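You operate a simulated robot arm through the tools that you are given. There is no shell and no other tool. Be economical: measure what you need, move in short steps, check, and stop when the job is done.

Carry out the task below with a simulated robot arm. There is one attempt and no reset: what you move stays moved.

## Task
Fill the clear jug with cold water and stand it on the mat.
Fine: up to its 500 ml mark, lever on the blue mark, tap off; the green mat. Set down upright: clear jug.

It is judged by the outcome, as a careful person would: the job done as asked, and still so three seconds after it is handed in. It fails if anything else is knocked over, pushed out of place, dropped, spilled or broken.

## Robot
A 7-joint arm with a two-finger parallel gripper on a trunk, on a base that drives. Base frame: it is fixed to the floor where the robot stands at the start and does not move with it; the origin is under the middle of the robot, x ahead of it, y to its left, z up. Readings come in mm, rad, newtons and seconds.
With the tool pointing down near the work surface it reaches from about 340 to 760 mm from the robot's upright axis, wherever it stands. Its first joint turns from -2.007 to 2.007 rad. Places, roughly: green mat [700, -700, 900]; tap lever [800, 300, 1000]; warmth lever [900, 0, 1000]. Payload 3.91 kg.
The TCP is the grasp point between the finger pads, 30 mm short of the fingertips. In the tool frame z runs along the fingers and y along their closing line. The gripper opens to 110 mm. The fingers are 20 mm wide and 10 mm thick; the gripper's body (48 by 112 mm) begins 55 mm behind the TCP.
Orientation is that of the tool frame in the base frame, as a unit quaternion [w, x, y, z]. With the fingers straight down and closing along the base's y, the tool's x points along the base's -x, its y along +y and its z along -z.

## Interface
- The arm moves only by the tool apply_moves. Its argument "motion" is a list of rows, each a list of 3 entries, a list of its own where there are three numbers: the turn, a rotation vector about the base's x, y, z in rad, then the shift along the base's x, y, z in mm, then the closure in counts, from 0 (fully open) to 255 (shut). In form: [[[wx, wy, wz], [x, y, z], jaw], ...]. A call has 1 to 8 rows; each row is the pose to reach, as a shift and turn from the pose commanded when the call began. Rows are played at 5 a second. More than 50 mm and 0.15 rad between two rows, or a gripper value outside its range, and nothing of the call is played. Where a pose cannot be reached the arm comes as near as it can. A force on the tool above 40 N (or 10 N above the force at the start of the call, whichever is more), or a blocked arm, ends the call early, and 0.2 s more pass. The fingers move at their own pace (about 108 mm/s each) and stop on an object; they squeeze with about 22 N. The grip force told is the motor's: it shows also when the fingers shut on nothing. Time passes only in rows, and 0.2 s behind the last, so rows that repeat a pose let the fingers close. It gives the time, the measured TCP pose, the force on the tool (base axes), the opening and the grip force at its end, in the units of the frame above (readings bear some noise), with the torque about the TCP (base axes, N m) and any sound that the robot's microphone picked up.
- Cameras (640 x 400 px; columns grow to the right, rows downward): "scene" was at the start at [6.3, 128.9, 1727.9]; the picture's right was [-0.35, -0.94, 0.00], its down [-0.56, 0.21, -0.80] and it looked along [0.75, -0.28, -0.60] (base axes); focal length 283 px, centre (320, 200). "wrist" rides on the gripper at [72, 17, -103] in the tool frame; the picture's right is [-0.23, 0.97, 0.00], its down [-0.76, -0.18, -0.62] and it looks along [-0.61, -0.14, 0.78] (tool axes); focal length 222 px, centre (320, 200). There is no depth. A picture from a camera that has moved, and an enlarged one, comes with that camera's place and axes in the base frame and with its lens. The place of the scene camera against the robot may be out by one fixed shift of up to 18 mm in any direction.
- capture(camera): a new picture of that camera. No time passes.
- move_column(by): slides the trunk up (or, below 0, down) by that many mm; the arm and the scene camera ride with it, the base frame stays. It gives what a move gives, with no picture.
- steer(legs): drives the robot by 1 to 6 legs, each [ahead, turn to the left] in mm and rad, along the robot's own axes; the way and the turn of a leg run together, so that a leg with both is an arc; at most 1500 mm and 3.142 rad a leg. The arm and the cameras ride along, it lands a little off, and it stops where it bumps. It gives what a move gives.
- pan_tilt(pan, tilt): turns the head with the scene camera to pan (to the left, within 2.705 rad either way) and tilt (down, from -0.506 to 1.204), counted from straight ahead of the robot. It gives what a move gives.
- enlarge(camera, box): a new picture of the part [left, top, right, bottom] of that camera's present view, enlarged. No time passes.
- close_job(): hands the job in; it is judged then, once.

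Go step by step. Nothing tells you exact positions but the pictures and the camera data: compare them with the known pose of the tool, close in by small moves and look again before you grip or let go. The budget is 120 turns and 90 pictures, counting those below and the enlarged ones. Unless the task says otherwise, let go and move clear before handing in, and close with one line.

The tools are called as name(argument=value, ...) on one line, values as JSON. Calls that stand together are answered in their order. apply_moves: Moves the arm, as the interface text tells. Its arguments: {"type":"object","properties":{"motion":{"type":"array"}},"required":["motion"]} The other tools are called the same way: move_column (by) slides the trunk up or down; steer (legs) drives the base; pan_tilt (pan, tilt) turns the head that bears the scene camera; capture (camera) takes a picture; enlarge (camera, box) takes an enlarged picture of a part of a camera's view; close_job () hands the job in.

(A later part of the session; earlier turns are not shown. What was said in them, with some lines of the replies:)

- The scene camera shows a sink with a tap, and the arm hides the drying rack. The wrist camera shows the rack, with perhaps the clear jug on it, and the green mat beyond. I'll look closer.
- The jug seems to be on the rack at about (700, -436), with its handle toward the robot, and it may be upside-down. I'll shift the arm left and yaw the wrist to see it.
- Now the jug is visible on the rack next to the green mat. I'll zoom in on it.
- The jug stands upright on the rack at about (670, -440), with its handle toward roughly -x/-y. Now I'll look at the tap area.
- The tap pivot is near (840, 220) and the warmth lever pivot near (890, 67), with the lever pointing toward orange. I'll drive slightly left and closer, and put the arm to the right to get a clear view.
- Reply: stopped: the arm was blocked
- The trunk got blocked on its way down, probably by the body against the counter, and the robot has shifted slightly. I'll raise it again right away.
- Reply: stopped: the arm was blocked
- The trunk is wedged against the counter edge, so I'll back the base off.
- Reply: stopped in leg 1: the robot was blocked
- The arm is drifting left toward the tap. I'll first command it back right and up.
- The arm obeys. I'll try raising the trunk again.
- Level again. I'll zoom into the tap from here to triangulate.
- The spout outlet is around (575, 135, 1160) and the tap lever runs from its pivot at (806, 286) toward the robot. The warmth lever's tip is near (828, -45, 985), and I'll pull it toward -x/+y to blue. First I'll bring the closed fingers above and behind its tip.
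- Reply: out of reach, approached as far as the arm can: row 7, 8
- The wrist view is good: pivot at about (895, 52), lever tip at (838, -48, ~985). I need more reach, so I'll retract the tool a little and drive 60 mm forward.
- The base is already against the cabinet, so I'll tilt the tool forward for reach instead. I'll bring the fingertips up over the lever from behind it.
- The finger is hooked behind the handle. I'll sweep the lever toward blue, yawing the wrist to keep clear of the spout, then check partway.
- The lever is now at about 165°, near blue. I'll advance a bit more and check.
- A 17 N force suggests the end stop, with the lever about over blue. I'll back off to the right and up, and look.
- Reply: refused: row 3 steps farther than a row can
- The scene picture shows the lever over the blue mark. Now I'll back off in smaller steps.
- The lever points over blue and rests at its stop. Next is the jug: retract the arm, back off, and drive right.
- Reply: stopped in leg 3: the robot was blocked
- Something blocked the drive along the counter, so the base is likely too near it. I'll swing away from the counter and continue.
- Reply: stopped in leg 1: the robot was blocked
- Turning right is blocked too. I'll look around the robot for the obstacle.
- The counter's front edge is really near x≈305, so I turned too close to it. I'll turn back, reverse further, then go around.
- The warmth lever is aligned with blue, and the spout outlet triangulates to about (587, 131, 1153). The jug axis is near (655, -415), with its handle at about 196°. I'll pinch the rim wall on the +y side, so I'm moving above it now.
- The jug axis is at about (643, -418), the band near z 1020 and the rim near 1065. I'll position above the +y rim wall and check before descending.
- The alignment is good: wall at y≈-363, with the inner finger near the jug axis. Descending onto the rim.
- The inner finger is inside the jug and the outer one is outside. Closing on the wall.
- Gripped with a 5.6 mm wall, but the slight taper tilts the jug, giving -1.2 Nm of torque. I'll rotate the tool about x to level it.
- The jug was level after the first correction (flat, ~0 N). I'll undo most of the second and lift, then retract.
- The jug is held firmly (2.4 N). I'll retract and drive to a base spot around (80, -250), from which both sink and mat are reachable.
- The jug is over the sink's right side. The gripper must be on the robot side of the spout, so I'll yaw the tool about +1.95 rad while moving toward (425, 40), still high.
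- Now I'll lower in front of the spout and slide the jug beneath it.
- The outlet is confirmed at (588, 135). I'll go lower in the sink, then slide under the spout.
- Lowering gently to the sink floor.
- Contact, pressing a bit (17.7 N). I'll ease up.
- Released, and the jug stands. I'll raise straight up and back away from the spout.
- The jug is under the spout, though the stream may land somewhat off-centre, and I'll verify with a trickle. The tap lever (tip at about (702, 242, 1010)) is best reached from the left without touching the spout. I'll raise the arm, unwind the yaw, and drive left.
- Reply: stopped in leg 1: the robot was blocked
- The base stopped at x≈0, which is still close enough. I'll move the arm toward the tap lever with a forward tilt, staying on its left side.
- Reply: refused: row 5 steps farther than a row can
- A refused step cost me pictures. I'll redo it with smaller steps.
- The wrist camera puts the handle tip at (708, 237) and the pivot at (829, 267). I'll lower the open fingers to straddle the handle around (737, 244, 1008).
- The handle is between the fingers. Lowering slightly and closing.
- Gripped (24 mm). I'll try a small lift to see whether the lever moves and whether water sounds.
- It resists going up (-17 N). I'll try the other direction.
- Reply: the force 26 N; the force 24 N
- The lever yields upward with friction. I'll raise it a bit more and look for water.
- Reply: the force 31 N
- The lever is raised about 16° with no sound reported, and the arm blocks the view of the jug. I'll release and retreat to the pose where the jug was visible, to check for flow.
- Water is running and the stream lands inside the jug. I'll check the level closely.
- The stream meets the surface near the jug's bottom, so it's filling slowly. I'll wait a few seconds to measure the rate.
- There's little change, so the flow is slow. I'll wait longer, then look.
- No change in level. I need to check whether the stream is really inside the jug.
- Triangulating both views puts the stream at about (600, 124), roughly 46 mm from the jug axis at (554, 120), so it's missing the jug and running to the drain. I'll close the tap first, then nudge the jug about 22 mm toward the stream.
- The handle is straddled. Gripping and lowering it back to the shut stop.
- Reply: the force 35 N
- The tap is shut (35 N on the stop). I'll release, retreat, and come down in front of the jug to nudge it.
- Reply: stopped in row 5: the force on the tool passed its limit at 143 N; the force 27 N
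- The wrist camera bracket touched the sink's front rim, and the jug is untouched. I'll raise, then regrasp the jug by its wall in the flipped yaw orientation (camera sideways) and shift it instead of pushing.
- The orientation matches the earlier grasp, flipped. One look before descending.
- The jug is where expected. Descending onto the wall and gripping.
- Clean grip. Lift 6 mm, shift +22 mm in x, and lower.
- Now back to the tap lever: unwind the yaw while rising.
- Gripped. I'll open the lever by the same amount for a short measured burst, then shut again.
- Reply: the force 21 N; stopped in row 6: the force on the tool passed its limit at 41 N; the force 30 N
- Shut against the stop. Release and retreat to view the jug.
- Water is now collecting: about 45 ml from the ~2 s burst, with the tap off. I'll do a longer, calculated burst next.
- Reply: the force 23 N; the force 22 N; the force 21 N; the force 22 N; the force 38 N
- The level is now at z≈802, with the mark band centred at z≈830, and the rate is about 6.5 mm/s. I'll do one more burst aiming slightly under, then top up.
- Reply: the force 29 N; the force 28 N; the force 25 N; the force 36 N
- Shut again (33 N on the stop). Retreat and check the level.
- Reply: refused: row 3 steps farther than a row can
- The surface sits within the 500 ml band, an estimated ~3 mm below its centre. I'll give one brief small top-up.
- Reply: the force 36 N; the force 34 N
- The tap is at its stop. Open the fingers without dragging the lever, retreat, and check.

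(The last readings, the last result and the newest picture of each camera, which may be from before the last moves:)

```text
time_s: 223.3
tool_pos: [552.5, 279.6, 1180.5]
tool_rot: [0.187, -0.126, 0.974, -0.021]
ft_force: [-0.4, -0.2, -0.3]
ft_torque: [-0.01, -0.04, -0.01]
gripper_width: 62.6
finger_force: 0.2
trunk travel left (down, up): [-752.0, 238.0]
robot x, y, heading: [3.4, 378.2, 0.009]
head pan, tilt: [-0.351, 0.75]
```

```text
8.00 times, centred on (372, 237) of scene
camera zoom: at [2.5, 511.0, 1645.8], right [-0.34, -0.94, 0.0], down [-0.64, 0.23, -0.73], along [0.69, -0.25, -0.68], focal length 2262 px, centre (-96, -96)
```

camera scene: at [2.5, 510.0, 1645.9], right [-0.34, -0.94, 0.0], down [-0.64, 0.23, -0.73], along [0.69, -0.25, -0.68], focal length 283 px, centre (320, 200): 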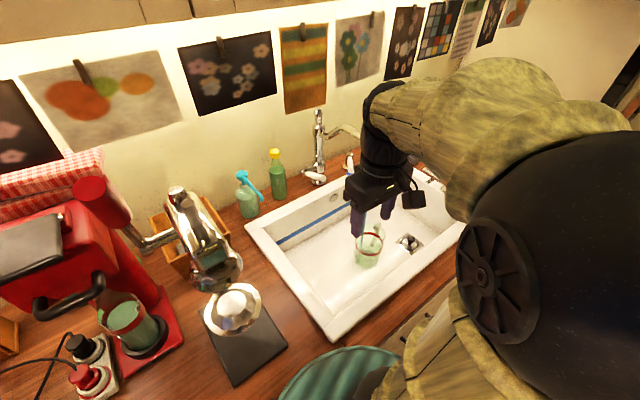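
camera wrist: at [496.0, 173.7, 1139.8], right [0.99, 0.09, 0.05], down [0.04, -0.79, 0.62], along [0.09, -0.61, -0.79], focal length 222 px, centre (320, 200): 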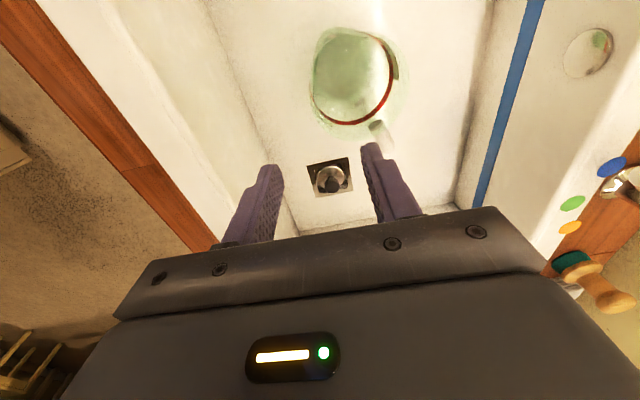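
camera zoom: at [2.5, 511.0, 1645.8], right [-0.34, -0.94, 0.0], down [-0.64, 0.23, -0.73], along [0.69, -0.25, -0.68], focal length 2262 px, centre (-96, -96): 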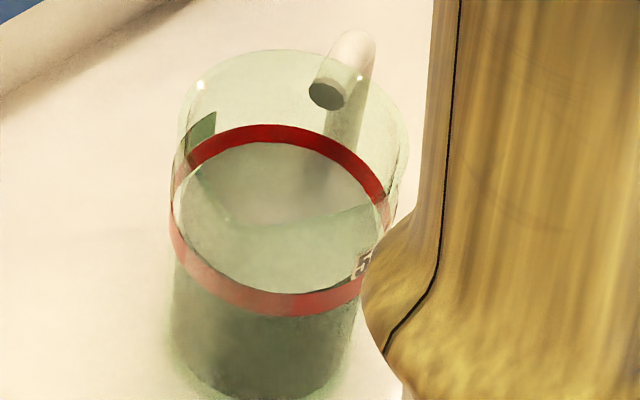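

The level is now about at the centre of the band, with no stream. I'll retract and drive back to the right-hand base spot to pick up the jug.

apply_moves(motion=[[[0, 0.06, 0], [-44, 3, 12], 110], [[0, 0.12, 0], [-88, 6, 25], 110], [[0, 0.18, 0], [-132, 9, 40], 110], [[0, 0.24, 0], [-174, 12, 58], 110], [[0, 0.3, 0], [-212, 15, 78], 110], [[0, 0.36, 0], [-240, 20, 95], 110]])

steer(legs=[[-175, 0], [0, -1.575], [640, 0], [0, 1.57]])

```text
time_s: 224.7
tool_pos: [313.9, 302.3, 1278.8]
tool_rot: [0.009, -0.129, 0.992, 0.001]
ft_force: [0.0, 0.3, -0.2]
ft_torque: [-0.02, -0.02, 0.01]
gripper_width: 62.6
finger_force: 0.0
trunk travel left (down, up): [-752.0, 238.0]
robot x, y, heading: [1.4, 377.1, 0.006]
head pan, tilt: [-0.351, 0.75]
```

```text
time_s: 232.0
tool_pos: [-262.0, 66.8, 1278.2]
tool_rot: [0.007, 0.628, 0.778, -0.004]
ft_force: [0.1, -0.2, -0.9]
ft_torque: [0.01, -0.03, 0.01]
gripper_width: 62.7
finger_force: 0.2
trunk travel left (down, up): [-752.0, 238.0]
robot x, y, heading: [-174.7, 376.3, -1.611]
head pan, tilt: [-0.351, 0.75]
stopped in leg 2: the robot was blocked; the commanded pose is now the measured one
```

steer(legs=[[640, 0], [0, 1.6]])

```text
time_s: 241.7
tool_pos: [110.8, -352.3, 1278.1]
tool_rot: [0.008, -0.1, 0.995, 0.002]
ft_force: [0.0, -0.1, -0.6]
ft_torque: [0.01, 0.0, 0.02]
gripper_width: 62.6
finger_force: 0.0
trunk travel left (down, up): [-752.0, 238.0]
robot x, y, heading: [-197.2, -259.9, -0.046]
head pan, tilt: [-0.351, 0.75]
```

steer(legs=[[0, 0.05], [278, 0]])

pan_tilt(pan=0.351, tilt=0.75)

```text
time_s: 244.3
tool_pos: [394.1, -336.7, 1278.7]
tool_rot: [0.008, -0.126, 0.992, 0.001]
ft_force: [-0.6, 0.1, 0.3]
ft_torque: [0.01, 0.02, 0.02]
gripper_width: 62.8
finger_force: 0.2
trunk travel left (down, up): [-752.0, 238.0]
robot x, y, heading: [78.3, -262.7, 0.006]
head pan, tilt: [-0.351, 0.75]
```

```text
time_s: 245.4
tool_pos: [391.7, -338.3, 1277.5]
tool_rot: [0.008, -0.125, 0.992, 0.002]
ft_force: [0.1, 0.3, 0.2]
ft_torque: [0.02, 0.01, 0.0]
gripper_width: 62.5
finger_force: 0.0
trunk travel left (down, up): [-752.0, 238.0]
robot x, y, heading: [78.6, -257.7, -0.001]
head pan, tilt: [0.351, 0.75]
```

Moving the arm over the sink and yawing to the jug grasp orientation.

apply_moves(motion=[[[0, 0, 0.14], [3, 42, 0], 130], [[0, 0, 0.28], [6, 84, 0], 130], [[0, 0, 0.42], [9, 126, 0], 130], [[0, 0, 0.56], [12, 168, -5], 130], [[0, 0, 0.7], [15, 210, -10], 130], [[0, 0, 0.84], [18, 252, -20], 130], [[0, 0, 0.98], [20, 294, -30], 130], [[0, 0, 1.12], [22, 336, -45], 130]])

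apply_moves(motion=[[[0, 0, 0.14], [12, 20, -30], 130], [[0, 0, 0.28], [24, 40, -60], 130], [[0, 0, 0.42], [36, 60, -90], 130], [[0.016, -0.04, 0.52], [50, 80, -120], 130], [[0.016, -0.04, 0.52], [65, 95, -160], 130], [[0.016, -0.04, 0.52], [75, 103, -200], 130], [[0.016, -0.04, 0.52], [75, 103, -200], 130]])

capture(camera="wrist")

```text
time_s: 247.2
tool_pos: [412.0, -1.1, 1231.8]
tool_rot: [0.007, -0.633, 0.774, 0.006]
ft_force: [-0.6, 0.6, -0.3]
ft_torque: [0.0, -0.04, 0.01]
gripper_width: 53.8
finger_force: 0.0
trunk travel left (down, up): [-752.0, 238.0]
robot x, y, heading: [81.9, -256.0, 0.001]
head pan, tilt: [0.351, 0.75]
```

```text
time_s: 248.8
tool_pos: [489.7, 100.8, 1031.4]
tool_rot: [-0.026, 0.811, -0.585, -0.001]
ft_force: [-0.9, 0.1, -0.4]
ft_torque: [0.0, 0.02, 0.03]
gripper_width: 53.8
finger_force: 0.1
trunk travel left (down, up): [-752.0, 238.0]
robot x, y, heading: [81.0, -262.5, 0.003]
head pan, tilt: [0.351, 0.75]
```

```text
5 pictures are left
camera wrist: at [492.7, 21.5, 1131.5], right [-1.0, -0.09, -0.03], down [-0.09, 0.75, 0.65], along [-0.04, 0.65, -0.76], focal length 222 px, centre (320, 200)
```

wrist: 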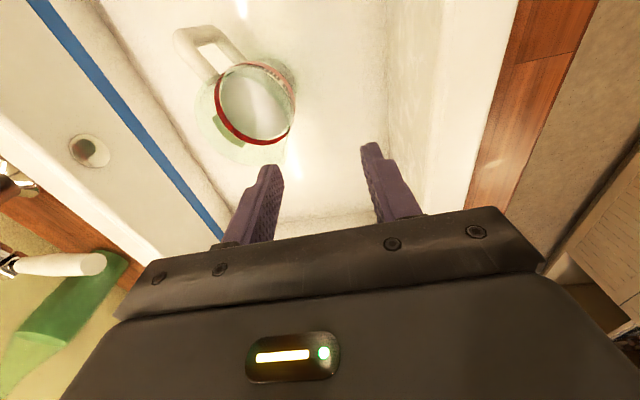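

The jug is at (576, 122) as expected. Descend to the grasp and close.

apply_moves(motion=[[[-0.01, -0.01, 0], [15, 2, -40], 130], [[-0.021, -0.022, 0], [30, 3, -80], 130], [[-0.021, -0.022, 0], [43, 5, -115], 130], [[-0.021, -0.022, 0], [43, 5, -150], 130], [[-0.021, -0.022, 0], [43, 5, -171], 130], [[-0.021, -0.022, 0], [43, 5, -171], 130]])

apply_moves(motion=[[[0, 0, 0], [0, 0, 0], 180], [[0, 0, 0], [0, 0, 0], 255], [[0, 0, 0], [0, 0, 0], 255], [[0, 0, 0], [0, 0, 0], 255]])

```text
time_s: 250.2
tool_pos: [532.5, 106.6, 861.1]
tool_rot: [-0.023, 0.811, -0.585, 0.014]
ft_force: [-0.2, -0.5, 0.2]
ft_torque: [0.01, 0.01, -0.01]
gripper_width: 54.0
finger_force: 0.1
trunk travel left (down, up): [-752.0, 238.0]
robot x, y, heading: [82.7, -263.4, -0.002]
head pan, tilt: [0.351, 0.75]
```

```text
time_s: 251.2
tool_pos: [532.5, 107.1, 862.1]
tool_rot: [-0.022, 0.811, -0.585, 0.014]
ft_force: [-2.2, -1.8, -1.1]
ft_torque: [-0.1, 0.6, 0.01]
gripper_width: 3.5
finger_force: 22.0
trunk travel left (down, up): [-752.0, 238.0]
robot x, y, heading: [83.6, -263.5, -0.003]
head pan, tilt: [0.351, 0.75]
```

apply_moves(motion=[[[0, 0, 0], [0, 0, 3], 255], [[0, 0, 0], [0, 0, 8], 255], [[0, 0, 0], [0, 0, 14], 255], [[0, 0, 0], [0, 0, 14], 255]])

enlarge(camera="wrist", box=[100, 20, 400, 260])

```text
time_s: 252.2
tool_pos: [533.8, 107.2, 874.3]
tool_rot: [-0.022, 0.811, -0.585, 0.014]
ft_force: [-0.6, -0.1, -7.9]
ft_torque: [-0.04, 0.38, 0.0]
gripper_width: 3.8
finger_force: 22.1
trunk travel left (down, up): [-752.0, 238.0]
robot x, y, heading: [80.9, -263.1, 0.0]
head pan, tilt: [0.351, 0.75]
```

```text
1.67 times, centred on (250, 140) of wrist
camera zoom: at [535.2, 29.0, 977.6], right [-0.99, -0.09, -0.05], down [-0.1, 0.77, 0.63], along [-0.02, 0.64, -0.77], focal length 370 px, centre (437, 300)
```

zoom: 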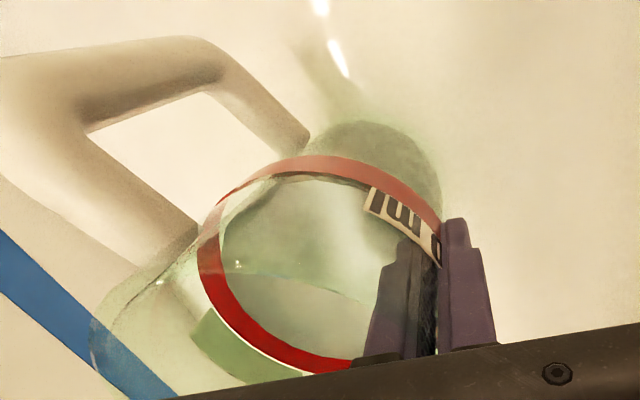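

Holding 7.9 N, steady. I'll lift slowly, back away from the spout, then up.

apply_moves(motion=[[[0, 0, 0], [-6, -2, 12], 255], [[0, 0, 0], [-16, -7, 28], 255], [[0, 0, 0], [-28, -13, 46], 255], [[0, 0, 0], [-40, -19, 66], 255], [[0, 0, 0], [-50, -24, 88], 255], [[0, 0, 0], [-57, -28, 110], 255], [[0, 0, 0], [-62, -32, 132], 255], [[0, 0, 0], [-65, -35, 148], 255]])

apply_moves(motion=[[[0, 0, 0], [-3, -4, 12], 255], [[0, 0, 0], [-8, -12, 30], 255], [[0, 0, 0], [-14, -24, 50], 255], [[0, 0, 0], [-20, -40, 70], 255], [[0, 0, 0], [-25, -60, 88], 255], [[0, 0, 0], [-28, -80, 100], 255], [[0, 0, 0], [-30, -96, 106], 255], [[0, 0, 0], [-30, -104, 108], 255]])

```text
time_s: 254.0
tool_pos: [466.5, 70.4, 1024.1]
tool_rot: [-0.023, 0.811, -0.584, 0.013]
ft_force: [0.1, 1.0, -6.8]
ft_torque: [-0.07, 0.37, -0.01]
gripper_width: 3.8
finger_force: 22.3
trunk travel left (down, up): [-752.0, 238.0]
robot x, y, heading: [80.2, -266.6, -0.0]
head pan, tilt: [0.351, 0.75]
```

```text
time_s: 255.8
tool_pos: [439.7, -33.0, 1133.1]
tool_rot: [-0.023, 0.812, -0.583, 0.014]
ft_force: [-0.1, -0.6, -7.7]
ft_torque: [-0.05, 0.38, -0.01]
gripper_width: 3.7
finger_force: 22.1
trunk travel left (down, up): [-752.0, 238.0]
robot x, y, heading: [81.0, -261.0, 0.003]
head pan, tilt: [0.351, 0.75]
```

Steady at about 7.5 N (around 500 ml of water). Now I'll carry it toward the mat, turning the yaw back gradually.

apply_moves(motion=[[[0, 0, -0.08], [2, -18, 0], 255], [[0, 0, -0.2], [6, -48, 0], 255], [[0, 0, -0.33], [11, -82, 0], 255], [[0, 0, -0.46], [17, -118, 0], 255], [[0, 0, -0.59], [23, -154, 0], 255], [[0, 0, -0.72], [29, -190, 0], 255], [[0, 0, -0.84], [35, -222, 0], 255], [[0, 0, -0.92], [40, -245, 0], 255]])

apply_moves(motion=[[[0, 0, -0.08], [8, -14, 0], 255], [[0, 0, -0.2], [22, -36, 0], 255], [[0, 0, -0.33], [38, -62, 0], 255], [[0, 0, -0.46], [55, -90, 0], 255], [[0, 0, -0.59], [72, -118, 0], 255], [[0, 0, -0.72], [88, -144, 0], 255], [[0, 0, -0.84], [102, -166, 0], 255], [[0, 0, -0.92], [110, -180, 0], 255]])

```text
time_s: 257.6
tool_pos: [480.5, -277.1, 1131.4]
tool_rot: [0.014, -0.466, 0.884, -0.021]
ft_force: [0.2, 0.2, -7.8]
ft_torque: [0.28, 0.25, 0.0]
gripper_width: 3.9
finger_force: 21.9
trunk travel left (down, up): [-752.0, 238.0]
robot x, y, heading: [78.7, -260.9, -0.006]
head pan, tilt: [0.351, 0.75]
```

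```text
time_s: 259.4
tool_pos: [588.9, -461.7, 1130.7]
tool_rot: [0.002, -0.025, 0.999, -0.026]
ft_force: [0.6, -0.7, -7.9]
ft_torque: [0.38, -0.05, 0.01]
gripper_width: 3.8
finger_force: 22.2
trunk travel left (down, up): [-752.0, 238.0]
robot x, y, heading: [80.8, -261.7, 0.007]
head pan, tilt: [0.351, 0.75]
```

apply_moves(motion=[[[0, 0, 0], [8, -14, 0], 255], [[0, 0, 0], [24, -38, 0], 255], [[0, 0, 0], [42, -68, 0], 255], [[0, 0, 0], [60, -98, -5], 255], [[0, 0, 0], [78, -128, -12], 255], [[0, 0, 0], [92, -152, -20], 255], [[0, 0, 0], [101, -166, -28], 255], [[0, 0, 0], [101, -166, -32], 255]])

pan_tilt(pan=-0.6, tilt=0.75)

capture(camera="wrist")

```text
time_s: 261.2
tool_pos: [687.6, -624.0, 1100.8]
tool_rot: [0.003, -0.026, 0.999, -0.025]
ft_force: [-0.9, -0.6, -7.9]
ft_torque: [0.35, -0.07, -0.01]
gripper_width: 3.6
finger_force: 21.9
trunk travel left (down, up): [-752.0, 238.0]
robot x, y, heading: [80.8, -263.5, -0.002]
head pan, tilt: [0.351, 0.75]
```

```text
time_s: 262.4
tool_pos: [690.2, -624.1, 1100.9]
tool_rot: [0.003, -0.026, 0.999, -0.026]
ft_force: [-0.2, 0.2, -6.4]
ft_torque: [0.33, -0.03, -0.02]
gripper_width: 3.3
finger_force: 22.3
trunk travel left (down, up): [-752.0, 238.0]
robot x, y, heading: [81.3, -257.6, 0.001]
head pan, tilt: [-0.6, 0.75]
```

```text
3 pictures are left
camera wrist: at [613.9, -606.8, 1202.7], right [0.18, 0.98, -0.05], down [0.77, -0.1, 0.63], along [0.62, -0.15, -0.77], focal length 222 px, centre (320, 200)
```

wrist: 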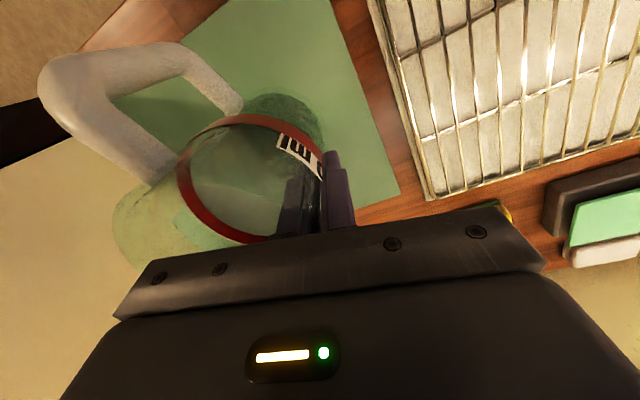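

The jug is well inside the mat. Lowering toward it gently.

apply_moves(motion=[[[0, 0, 0], [0, 0, -12], 255], [[0, 0, 0], [0, 0, -26], 255], [[0, 0, 0], [0, 0, -40], 255], [[0, 0, 0], [0, 0, -50], 255], [[0, 0, 0], [0, 0, -56], 255], [[0, 0, 0], [0, 0, -56], 255]])

apply_moves(motion=[[[0, 0, 0], [0, 0, -2], 255], [[0, 0, 0], [0, 0, -4], 255], [[0, 0, 0], [0, 0, -6], 255], [[0, 0, 0], [0, 0, -6], 255]])

```text
time_s: 263.8
tool_pos: [688.3, -622.5, 1044.2]
tool_rot: [0.002, -0.026, 0.999, -0.026]
ft_force: [-0.3, 0.3, -7.2]
ft_torque: [0.32, -0.02, 0.02]
gripper_width: 3.7
finger_force: 21.8
trunk travel left (down, up): [-752.0, 238.0]
robot x, y, heading: [77.3, -262.3, -0.002]
head pan, tilt: [-0.6, 0.75]
```

```text
time_s: 264.8
tool_pos: [688.8, -624.9, 1037.9]
tool_rot: [0.002, -0.026, 0.999, -0.026]
ft_force: [-0.2, 0.0, -7.5]
ft_torque: [0.35, -0.07, 0.01]
gripper_width: 3.3
finger_force: 21.3
trunk travel left (down, up): [-752.0, 238.0]
robot x, y, heading: [81.4, -260.2, -0.002]
head pan, tilt: [-0.6, 0.75]
```

apply_moves(motion=[[[0, 0, 0], [0, 0, -2], 255], [[0, 0, 0], [0, 0, -4], 255], [[0, 0, 0], [0, 0, -5], 255], [[0, 0, 0], [0, 0, -5], 255]])

```text
time_s: 265.8
tool_pos: [687.7, -623.8, 1033.0]
tool_rot: [0.003, -0.026, 0.999, -0.026]
ft_force: [-0.3, 0.3, -5.9]
ft_torque: [0.35, 0.02, -0.02]
gripper_width: 3.5
finger_force: 21.3
trunk travel left (down, up): [-752.0, 238.0]
robot x, y, heading: [84.3, -259.4, 0.0]
head pan, tilt: [-0.6, 0.75]
```

apply_moves(motion=[[[0, 0, 0], [0, 0, -1], 255], [[0, 0, 0], [0, 0, -2], 255], [[0, 0, 0], [0, 0, -3], 255], [[0, 0, 0], [0, 0, -3], 255]])

```text
time_s: 266.8
tool_pos: [688.2, -623.8, 1032.9]
tool_rot: [0.005, -0.026, 0.999, -0.028]
ft_force: [-0.1, -0.8, 13.5]
ft_torque: [0.11, -0.01, -0.03]
gripper_width: 3.5
finger_force: 22.4
trunk travel left (down, up): [-752.0, 238.0]
robot x, y, heading: [83.2, -260.4, -0.002]
head pan, tilt: [-0.6, 0.75]
```

Contact with the mat (13.5 N). I'll ease up slightly, open, and lift clear.

apply_moves(motion=[[[0, 0, 0], [0, 0, 1.5], 255], [[0, 0, 0], [0, 0, 2], 230], [[0, 0, 0], [0, 0, 2], 150], [[0, 0, 0], [0, 0, 2], 130], [[0, 0, 0], [0, 0, 2], 130]])

apply_moves(motion=[[[0, 0, 0], [0, 0, 15], 130], [[0, 0, 0], [0, 0, 40], 130], [[0, 0, 0], [0, 0, 70], 130], [[0, 0, 0], [0, 5, 105], 130], [[0, 0, 0], [-20, 20, 140], 130], [[0, 0, 0], [-50, 50, 160], 130], [[0, 0, 0], [-80, 85, 170], 130], [[0, 0, 0], [-110, 120, 175], 130]])

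capture(camera="scene")

```text
time_s: 268.0
tool_pos: [689.2, -622.8, 1032.3]
tool_rot: [0.003, -0.026, 0.999, -0.027]
ft_force: [0.1, 0.1, 0.0]
ft_torque: [0.0, 0.03, 0.0]
gripper_width: 53.8
finger_force: 0.1
trunk travel left (down, up): [-752.0, 238.0]
robot x, y, heading: [84.3, -259.4, 0.003]
head pan, tilt: [-0.6, 0.75]
```

```text
time_s: 269.8
tool_pos: [577.1, -503.6, 1210.4]
tool_rot: [0.003, -0.026, 0.999, -0.027]
ft_force: [-0.5, 0.0, -0.5]
ft_torque: [0.0, -0.03, 0.01]
gripper_width: 53.7
finger_force: 0.0
trunk travel left (down, up): [-752.0, 238.0]
robot x, y, heading: [79.2, -260.4, -0.003]
head pan, tilt: [-0.6, 0.75]
```

```text
2 pictures are left
camera scene: at [72.1, -147.1, 1645.8], right [-0.56, -0.83, 0.0], down [-0.56, 0.38, -0.73], along [0.6, -0.41, -0.68], focal length 283 px, centre (320, 200)
```

scene: 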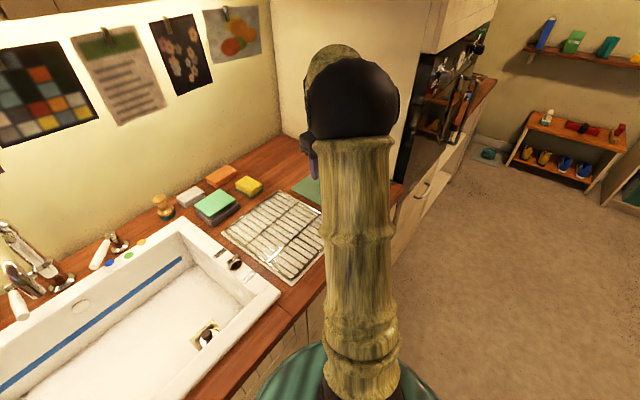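

The jug is released on the mat but hidden behind the arm, and the tap shows no stream. I'll move the arm left and verify.

apply_moves(motion=[[[0, 0, 0], [-10, 45, 5], 130], [[0, 0, 0], [-20, 90, 10], 130], [[0, 0, 0], [-30, 135, 15], 130], [[0, 0, 0], [-40, 180, 20], 130], [[0, 0, 0], [-50, 225, 25], 130], [[0, 0, 0], [-60, 270, 30], 130], [[0, 0, 0], [-70, 315, 35], 130], [[0, 0, 0], [-75, 360, 40], 130]])

enlarge(camera="scene", box=[280, 120, 440, 240])

```text
time_s: 271.6
tool_pos: [504.3, -143.3, 1249.8]
tool_rot: [0.002, -0.026, 0.999, -0.027]
ft_force: [0.0, -0.3, 0.7]
ft_torque: [-0.01, 0.0, -0.03]
gripper_width: 53.9
finger_force: 0.1
trunk travel left (down, up): [-752.0, 238.0]
robot x, y, heading: [81.5, -263.8, 0.002]
head pan, tilt: [-0.6, 0.75]
```

```text
3.33 times, centred on (360, 180) of scene
camera zoom: at [73.7, -147.3, 1645.8], right [-0.56, -0.83, 0.0], down [-0.56, 0.38, -0.73], along [0.6, -0.41, -0.68], focal length 943 px, centre (187, 267)
```

zoom: 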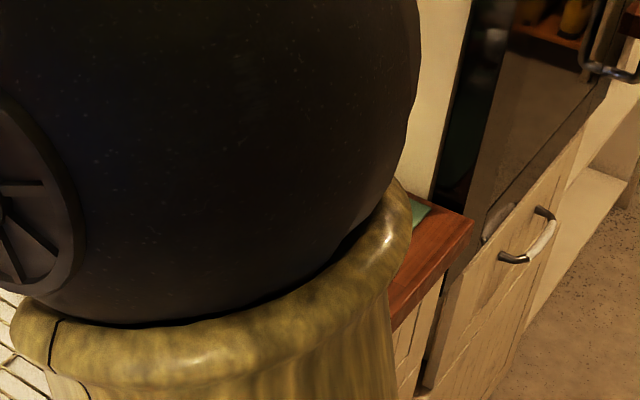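

The elbow still hides it. I'll move the arm further left, clear of the spout, and use the last picture.

apply_moves(motion=[[[0, 0, 0], [-15, 40, 10], 130], [[0, 0, 0], [-35, 80, 20], 130], [[0, 0, 0], [-55, 120, 30], 130], [[0, 0, 0], [-80, 155, 40], 130], [[0, 0, 0], [-105, 190, 50], 130], [[0, 0, 0], [-130, 225, 50], 130], [[0, 0, 0], [-155, 260, 50], 130], [[0, 0, 0], [-185, 290, 50], 130]])

pan_tilt(pan=-0.75, tilt=0.75)

capture(camera="scene")

```text
time_s: 273.4
tool_pos: [319.1, 144.9, 1300.3]
tool_rot: [0.002, -0.026, 0.999, -0.028]
ft_force: [-0.7, 0.7, 0.0]
ft_torque: [0.0, 0.0, -0.04]
gripper_width: 54.0
finger_force: 0.0
trunk travel left (down, up): [-752.0, 238.0]
robot x, y, heading: [83.5, -262.3, 0.0]
head pan, tilt: [-0.6, 0.75]
```

```text
time_s: 274.1
tool_pos: [320.5, 144.1, 1300.9]
tool_rot: [0.003, -0.027, 0.999, -0.026]
ft_force: [0.6, 0.0, -0.3]
ft_torque: [0.02, 0.0, 0.0]
gripper_width: 53.7
finger_force: 0.2
trunk travel left (down, up): [-752.0, 238.0]
robot x, y, heading: [78.4, -262.0, 0.003]
head pan, tilt: [-0.75, 0.75]
```

```text
0 pictures are left
camera scene: at [65.8, -157.7, 1645.8], right [-0.68, -0.73, 0.0], down [-0.5, 0.46, -0.73], along [0.54, -0.5, -0.68], focal length 283 px, centre (320, 200)
```

scene: 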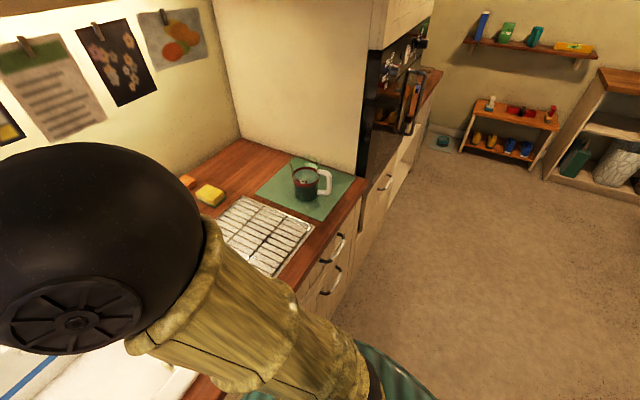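

The last picture shows the jug upright on the green mat with the water in it, and the arm is clear. The tap was pressed shut to its stop and the warmth lever is on blue, so I'm handing the job in.

close_job()

```text
The job is handed in.
```

The clear jug stands upright on the green mat, filled with cold water to about the middle of its 500 ml band; the warmth lever is on blue and the tap is off.
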